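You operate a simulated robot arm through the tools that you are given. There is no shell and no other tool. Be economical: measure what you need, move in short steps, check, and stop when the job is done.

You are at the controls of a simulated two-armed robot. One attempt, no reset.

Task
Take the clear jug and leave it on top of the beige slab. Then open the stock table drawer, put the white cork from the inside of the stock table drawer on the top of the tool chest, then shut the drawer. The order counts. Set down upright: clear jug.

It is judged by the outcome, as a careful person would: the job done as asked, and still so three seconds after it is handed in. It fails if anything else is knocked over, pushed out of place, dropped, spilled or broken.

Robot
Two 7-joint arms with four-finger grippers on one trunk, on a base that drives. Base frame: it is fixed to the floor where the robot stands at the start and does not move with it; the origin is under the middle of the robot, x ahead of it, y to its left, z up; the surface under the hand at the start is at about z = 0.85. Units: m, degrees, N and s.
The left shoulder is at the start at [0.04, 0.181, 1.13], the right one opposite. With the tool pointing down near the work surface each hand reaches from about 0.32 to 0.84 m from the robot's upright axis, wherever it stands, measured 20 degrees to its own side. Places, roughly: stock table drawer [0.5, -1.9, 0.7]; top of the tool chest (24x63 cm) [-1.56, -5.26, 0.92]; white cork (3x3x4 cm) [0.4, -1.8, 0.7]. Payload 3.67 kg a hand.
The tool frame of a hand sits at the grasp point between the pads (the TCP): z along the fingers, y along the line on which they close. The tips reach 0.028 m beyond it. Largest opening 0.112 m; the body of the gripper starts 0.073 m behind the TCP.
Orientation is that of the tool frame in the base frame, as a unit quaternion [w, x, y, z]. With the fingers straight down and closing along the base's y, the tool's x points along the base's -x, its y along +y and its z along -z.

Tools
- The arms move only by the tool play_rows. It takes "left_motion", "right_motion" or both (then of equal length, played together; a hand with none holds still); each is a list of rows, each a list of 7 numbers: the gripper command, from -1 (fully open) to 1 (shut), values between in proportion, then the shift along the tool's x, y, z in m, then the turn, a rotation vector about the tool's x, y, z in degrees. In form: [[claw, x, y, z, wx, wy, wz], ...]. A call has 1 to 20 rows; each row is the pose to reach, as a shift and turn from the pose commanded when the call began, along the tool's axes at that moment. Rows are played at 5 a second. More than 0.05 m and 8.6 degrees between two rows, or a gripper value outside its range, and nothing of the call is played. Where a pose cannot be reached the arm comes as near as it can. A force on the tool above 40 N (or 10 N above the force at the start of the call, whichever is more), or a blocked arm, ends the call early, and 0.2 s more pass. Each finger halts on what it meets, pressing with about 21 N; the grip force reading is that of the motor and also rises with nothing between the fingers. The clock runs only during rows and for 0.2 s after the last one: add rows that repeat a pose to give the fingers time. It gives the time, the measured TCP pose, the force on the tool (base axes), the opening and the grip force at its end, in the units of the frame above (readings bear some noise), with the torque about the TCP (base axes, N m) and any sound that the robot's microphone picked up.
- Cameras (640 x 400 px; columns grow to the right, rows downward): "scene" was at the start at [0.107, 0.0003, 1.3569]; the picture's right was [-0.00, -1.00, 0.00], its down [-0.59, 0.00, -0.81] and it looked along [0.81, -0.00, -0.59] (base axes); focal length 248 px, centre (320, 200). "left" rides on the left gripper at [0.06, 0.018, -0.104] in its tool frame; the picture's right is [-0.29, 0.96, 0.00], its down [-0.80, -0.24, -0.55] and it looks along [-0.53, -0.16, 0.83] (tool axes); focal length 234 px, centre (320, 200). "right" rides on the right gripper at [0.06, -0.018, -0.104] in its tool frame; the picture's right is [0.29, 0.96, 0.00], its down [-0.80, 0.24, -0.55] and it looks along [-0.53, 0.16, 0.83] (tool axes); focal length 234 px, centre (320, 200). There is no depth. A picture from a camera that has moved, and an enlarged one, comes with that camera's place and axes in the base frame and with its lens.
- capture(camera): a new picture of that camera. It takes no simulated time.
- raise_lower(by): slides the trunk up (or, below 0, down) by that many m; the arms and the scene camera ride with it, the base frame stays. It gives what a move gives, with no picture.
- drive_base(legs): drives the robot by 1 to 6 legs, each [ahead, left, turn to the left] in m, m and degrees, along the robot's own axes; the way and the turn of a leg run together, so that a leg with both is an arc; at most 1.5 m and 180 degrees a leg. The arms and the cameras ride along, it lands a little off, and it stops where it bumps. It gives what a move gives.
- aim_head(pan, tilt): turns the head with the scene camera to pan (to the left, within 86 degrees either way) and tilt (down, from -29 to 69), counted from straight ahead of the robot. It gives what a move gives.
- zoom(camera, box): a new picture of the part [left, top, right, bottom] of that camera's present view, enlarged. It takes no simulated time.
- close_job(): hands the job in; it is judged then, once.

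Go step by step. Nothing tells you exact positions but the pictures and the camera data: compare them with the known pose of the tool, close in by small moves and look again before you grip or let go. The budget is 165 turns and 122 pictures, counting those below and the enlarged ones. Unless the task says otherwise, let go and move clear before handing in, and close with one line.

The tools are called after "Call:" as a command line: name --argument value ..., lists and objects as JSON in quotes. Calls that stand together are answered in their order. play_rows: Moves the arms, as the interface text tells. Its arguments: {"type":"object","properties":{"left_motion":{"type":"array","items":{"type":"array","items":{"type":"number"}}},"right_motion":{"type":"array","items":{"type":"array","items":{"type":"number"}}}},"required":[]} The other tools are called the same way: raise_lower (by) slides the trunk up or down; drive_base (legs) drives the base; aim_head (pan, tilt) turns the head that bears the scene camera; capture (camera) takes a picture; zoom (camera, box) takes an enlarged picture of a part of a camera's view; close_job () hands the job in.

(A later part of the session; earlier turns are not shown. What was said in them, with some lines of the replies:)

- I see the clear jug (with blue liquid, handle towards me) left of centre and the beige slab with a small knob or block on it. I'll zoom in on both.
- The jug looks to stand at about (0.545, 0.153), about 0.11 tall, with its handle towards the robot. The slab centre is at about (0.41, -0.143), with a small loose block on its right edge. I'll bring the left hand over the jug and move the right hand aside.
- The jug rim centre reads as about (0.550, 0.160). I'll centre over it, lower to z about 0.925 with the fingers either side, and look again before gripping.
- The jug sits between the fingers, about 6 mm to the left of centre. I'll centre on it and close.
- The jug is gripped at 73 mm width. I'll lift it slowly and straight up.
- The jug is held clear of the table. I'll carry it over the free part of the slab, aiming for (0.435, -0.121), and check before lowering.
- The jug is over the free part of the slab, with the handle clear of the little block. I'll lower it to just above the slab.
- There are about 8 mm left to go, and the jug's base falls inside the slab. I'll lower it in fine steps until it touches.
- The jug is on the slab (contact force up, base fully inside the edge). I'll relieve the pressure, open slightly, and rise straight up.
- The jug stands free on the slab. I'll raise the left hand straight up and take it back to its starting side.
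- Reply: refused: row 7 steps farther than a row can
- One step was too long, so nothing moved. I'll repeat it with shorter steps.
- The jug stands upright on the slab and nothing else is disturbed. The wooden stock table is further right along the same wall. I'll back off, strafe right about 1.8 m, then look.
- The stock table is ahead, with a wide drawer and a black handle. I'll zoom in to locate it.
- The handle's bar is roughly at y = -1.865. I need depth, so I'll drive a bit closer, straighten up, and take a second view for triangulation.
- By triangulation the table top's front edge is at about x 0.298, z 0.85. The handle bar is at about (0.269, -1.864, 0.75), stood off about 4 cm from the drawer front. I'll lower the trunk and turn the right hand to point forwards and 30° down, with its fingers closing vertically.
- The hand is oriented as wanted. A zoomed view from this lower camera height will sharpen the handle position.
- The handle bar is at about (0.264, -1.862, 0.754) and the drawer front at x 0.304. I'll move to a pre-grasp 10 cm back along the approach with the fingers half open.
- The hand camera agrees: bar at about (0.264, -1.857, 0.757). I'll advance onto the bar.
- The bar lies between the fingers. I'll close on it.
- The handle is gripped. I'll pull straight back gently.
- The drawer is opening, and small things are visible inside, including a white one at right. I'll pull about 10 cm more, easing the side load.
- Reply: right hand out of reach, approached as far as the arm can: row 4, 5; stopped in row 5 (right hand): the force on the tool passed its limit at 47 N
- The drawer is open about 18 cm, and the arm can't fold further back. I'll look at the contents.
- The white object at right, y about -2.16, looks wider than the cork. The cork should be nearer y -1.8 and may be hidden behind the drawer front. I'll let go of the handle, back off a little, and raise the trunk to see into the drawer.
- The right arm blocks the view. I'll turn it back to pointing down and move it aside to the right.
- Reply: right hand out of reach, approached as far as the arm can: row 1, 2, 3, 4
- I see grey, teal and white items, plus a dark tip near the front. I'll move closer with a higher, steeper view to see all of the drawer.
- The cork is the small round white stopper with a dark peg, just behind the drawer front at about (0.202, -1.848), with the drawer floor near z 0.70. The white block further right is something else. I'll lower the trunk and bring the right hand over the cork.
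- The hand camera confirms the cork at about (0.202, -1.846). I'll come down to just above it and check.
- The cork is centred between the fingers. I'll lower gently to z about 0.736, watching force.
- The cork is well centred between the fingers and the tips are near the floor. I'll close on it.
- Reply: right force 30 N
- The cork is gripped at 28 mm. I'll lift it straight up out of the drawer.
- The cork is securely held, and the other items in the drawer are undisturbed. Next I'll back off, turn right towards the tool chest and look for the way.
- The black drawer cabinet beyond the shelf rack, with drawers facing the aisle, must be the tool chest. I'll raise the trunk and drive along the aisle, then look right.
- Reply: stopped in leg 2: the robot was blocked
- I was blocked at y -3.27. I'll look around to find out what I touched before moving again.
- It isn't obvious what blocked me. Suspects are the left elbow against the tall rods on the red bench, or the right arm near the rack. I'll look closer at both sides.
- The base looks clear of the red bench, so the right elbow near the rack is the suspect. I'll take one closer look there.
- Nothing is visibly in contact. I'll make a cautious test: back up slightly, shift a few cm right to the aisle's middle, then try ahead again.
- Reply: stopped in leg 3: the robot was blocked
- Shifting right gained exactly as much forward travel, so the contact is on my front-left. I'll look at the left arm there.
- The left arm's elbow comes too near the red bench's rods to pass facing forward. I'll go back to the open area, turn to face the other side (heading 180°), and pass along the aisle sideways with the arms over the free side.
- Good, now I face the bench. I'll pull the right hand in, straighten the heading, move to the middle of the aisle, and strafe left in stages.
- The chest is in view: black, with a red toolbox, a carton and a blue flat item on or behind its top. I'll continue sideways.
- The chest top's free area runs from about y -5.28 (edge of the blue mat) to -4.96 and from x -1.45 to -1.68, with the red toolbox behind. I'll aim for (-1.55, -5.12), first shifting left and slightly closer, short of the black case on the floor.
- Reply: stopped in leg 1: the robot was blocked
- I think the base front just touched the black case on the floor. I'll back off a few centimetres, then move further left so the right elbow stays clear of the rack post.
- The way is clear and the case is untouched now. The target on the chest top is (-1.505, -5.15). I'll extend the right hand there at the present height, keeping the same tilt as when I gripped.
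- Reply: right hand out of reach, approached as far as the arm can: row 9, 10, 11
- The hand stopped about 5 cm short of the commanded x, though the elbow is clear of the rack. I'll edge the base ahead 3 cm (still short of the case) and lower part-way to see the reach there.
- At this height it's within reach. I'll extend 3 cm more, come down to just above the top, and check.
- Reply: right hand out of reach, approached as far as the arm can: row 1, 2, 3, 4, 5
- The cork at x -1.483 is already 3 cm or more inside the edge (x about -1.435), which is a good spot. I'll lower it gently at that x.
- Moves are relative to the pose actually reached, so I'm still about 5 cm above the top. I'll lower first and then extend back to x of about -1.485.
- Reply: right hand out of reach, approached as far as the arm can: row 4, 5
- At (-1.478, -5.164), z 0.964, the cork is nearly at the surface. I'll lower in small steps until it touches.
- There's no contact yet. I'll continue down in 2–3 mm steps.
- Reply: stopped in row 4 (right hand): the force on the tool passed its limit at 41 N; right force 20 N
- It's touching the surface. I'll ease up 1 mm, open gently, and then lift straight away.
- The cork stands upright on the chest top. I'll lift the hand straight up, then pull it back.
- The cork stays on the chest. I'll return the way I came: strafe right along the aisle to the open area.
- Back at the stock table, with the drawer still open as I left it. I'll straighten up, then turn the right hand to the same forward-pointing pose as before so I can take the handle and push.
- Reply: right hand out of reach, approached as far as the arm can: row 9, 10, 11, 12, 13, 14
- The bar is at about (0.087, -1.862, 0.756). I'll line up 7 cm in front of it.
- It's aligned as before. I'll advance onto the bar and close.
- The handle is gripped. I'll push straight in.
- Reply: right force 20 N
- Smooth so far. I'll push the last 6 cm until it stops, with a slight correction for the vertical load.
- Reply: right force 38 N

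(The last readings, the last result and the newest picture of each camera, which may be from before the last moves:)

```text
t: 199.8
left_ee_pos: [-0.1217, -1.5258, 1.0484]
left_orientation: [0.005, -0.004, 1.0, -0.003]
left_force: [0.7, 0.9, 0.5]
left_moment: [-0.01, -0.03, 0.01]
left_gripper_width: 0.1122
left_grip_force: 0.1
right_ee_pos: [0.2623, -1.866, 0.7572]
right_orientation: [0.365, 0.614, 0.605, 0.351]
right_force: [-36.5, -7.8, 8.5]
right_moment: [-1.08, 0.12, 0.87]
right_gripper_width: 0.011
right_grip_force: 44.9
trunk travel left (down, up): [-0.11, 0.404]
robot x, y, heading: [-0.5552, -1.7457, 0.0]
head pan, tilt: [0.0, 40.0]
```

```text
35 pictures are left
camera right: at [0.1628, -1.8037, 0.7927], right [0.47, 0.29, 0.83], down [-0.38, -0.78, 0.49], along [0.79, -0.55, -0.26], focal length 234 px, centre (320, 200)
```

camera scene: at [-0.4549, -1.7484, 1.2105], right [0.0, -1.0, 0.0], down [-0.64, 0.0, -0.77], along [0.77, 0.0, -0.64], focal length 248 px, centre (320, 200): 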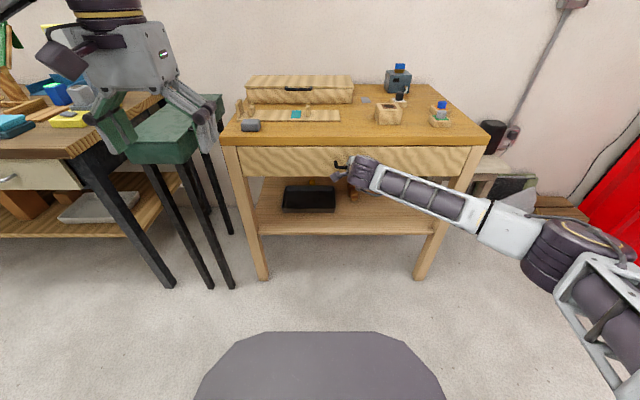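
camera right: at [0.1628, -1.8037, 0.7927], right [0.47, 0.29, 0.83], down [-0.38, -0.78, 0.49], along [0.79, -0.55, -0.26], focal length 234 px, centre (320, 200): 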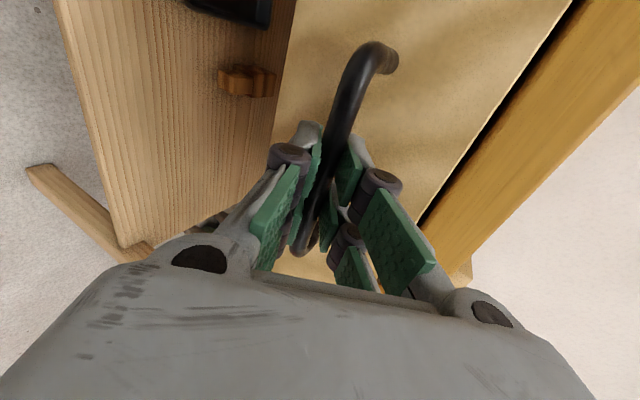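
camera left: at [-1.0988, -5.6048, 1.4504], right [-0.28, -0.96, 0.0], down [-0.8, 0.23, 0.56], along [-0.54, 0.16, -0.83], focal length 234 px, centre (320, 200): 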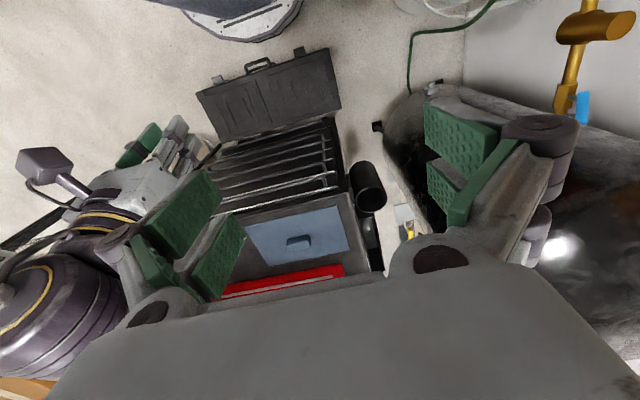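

The drawer is fully shut: firm stop, hand at the same x (0.262) as when it was first closed. I'll open the fingers and back off along the approach line.

Call:
play_rows --right_motion '[[0.5, 0, 0, 0, 0, 0, 0], [0.1, 0, 0, 0, 0, 0, 0], [-0.1, 0, 0, 0, 0, 0, 0], [-0.1, 0, 0, 0, 0, 0, 0], [-0.1, 0, 0, -0.02, 0, 0, 0], [-0.1, 0, 0, -0.045, 0, 0, 0], [-0.1, 0, 0, -0.075, 0, 0, 0], [-0.1, 0, 0, -0.11, 0, 0, 0], [-0.1, 0, 0, -0.11, 0, 0, 0]]'

Call:
drive_base --legs '[[-0.2, 0, 0]]'

Call:
capture --camera "scene"

```text
t: 201.8
left_ee_pos: [-0.1177, -1.5253, 1.0464]
left_orientation: [0.003, -0.006, 1.0, -0.003]
left_force: [0.5, 0.4, 0.1]
left_moment: [0.02, -0.03, 0.0]
left_gripper_width: 0.112
left_grip_force: 0.0
right_ee_pos: [0.1687, -1.8633, 0.8075]
right_orientation: [0.365, 0.615, 0.605, 0.351]
right_force: [-0.7, 0.1, -0.4]
right_moment: [0.03, 0.01, -0.01]
right_gripper_width: 0.0616
right_grip_force: 0.0
trunk travel left (down, up): [-0.11, 0.404]
robot x, y, heading: [-0.5564, -1.7475, -0.1]
head pan, tilt: [0.0, 40.0]
```

```text
t: 203.5
left_ee_pos: [-0.319, -1.5236, 1.0469]
left_orientation: [0.004, -0.006, 1.0, -0.003]
left_force: [-0.5, 0.5, 0.6]
left_moment: [0.0, -0.04, 0.0]
left_gripper_width: 0.1117
left_grip_force: 0.1
right_ee_pos: [-0.0312, -1.8613, 0.8084]
right_orientation: [0.365, 0.614, 0.606, 0.351]
right_force: [-0.6, 0.3, 0.5]
right_moment: [-0.02, 0.01, -0.02]
right_gripper_width: 0.0615
right_grip_force: 0.1
trunk travel left (down, up): [-0.11, 0.404]
robot x, y, heading: [-0.7579, -1.7496, 0.2]
head pan, tilt: [0.0, 40.0]
```

```text
34 pictures are left
camera scene: at [-0.6509, -1.748, 1.2102], right [0.0, -1.0, 0.0], down [-0.64, 0.0, -0.77], along [0.77, 0.0, -0.64], focal length 248 px, centre (320, 200)
```

scene: 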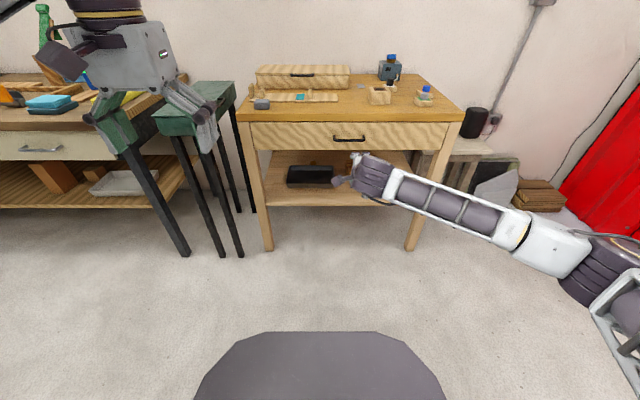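

The drawer is shut. I'll do a last check of the drawer seam and of the jug on the slab.

Call:
zoom --camera "scene" --box '[230, 90, 480, 220]'

Call:
raise_lower --by 0.35

Call:
aim_head --pan 55 --tilt 18

Call:
capture --camera "scene"

```text
2.56 times, centred on (355, 155) of scene
camera zoom: at [-0.6509, -1.748, 1.2102], right [0.0, -1.0, 0.0], down [-0.64, 0.0, -0.77], along [0.77, 0.0, -0.64], focal length 636 px, centre (230, 315)
```

zoom: 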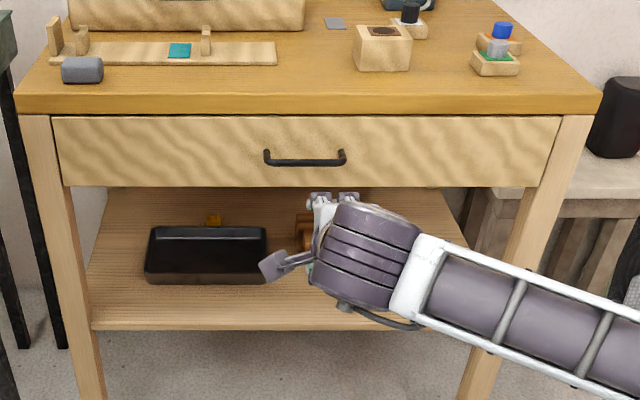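

```text
t: 206.9
left_ee_pos: [-0.3167, -1.5254, 1.3972]
left_orientation: [0.003, -0.006, 1.0, -0.003]
left_force: [-0.4, 0.7, 0.0]
left_moment: [0.02, 0.01, 0.0]
left_gripper_width: 0.112
left_grip_force: 0.1
right_ee_pos: [-0.0288, -1.8621, 1.1577]
right_orientation: [0.364, 0.614, 0.606, 0.351]
right_force: [0.1, -0.5, -0.3]
right_moment: [0.0, 0.01, -0.01]
right_gripper_width: 0.0616
right_grip_force: 0.1
trunk travel left (down, up): [-0.46, 0.054]
robot x, y, heading: [-0.7498, -1.7472, 0.2]
head pan, tilt: [0.0, 40.0]
```

```text
t: 208.1
left_ee_pos: [-0.3179, -1.5249, 1.3955]
left_orientation: [0.003, -0.006, 1.0, -0.003]
left_force: [-1.0, 0.1, 0.7]
left_moment: [0.01, 0.01, -0.01]
left_gripper_width: 0.1121
left_grip_force: 0.0
right_ee_pos: [-0.0298, -1.8617, 1.1576]
right_orientation: [0.364, 0.614, 0.606, 0.351]
right_force: [0.7, -1.2, -0.7]
right_moment: [0.01, 0.04, 0.0]
right_gripper_width: 0.0614
right_grip_force: 0.0
trunk travel left (down, up): [-0.46, 0.054]
robot x, y, heading: [-0.7515, -1.7482, -0.1]
head pan, tilt: [55.0, 18.0]
```

```text
32 pictures are left
camera scene: at [-0.681, -1.6716, 1.5956], right [0.82, -0.57, 0.0], down [-0.18, -0.25, -0.95], along [0.54, 0.78, -0.31], focal length 248 px, centre (320, 200)
```

scene: 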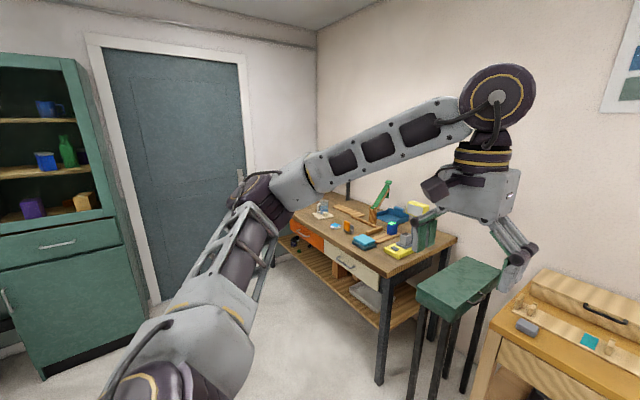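

The drawer is flush, and the jug can still be seen standing on the slab on the first table. Everything is released and clear, so I'm handing in.

Call:
close_job

```text
The job is handed in.
```

The clear jug stands upright on the beige slab, the white cork is on top of the tool chest, and the stock table drawer is shut. The base was blocked three times on the drive: twice near the red bench by something I never identified, and once at the tool chest, probably against the black case on the floor. I saw nothing knocked over, but I couldn't tell whether the case shifted slightly.
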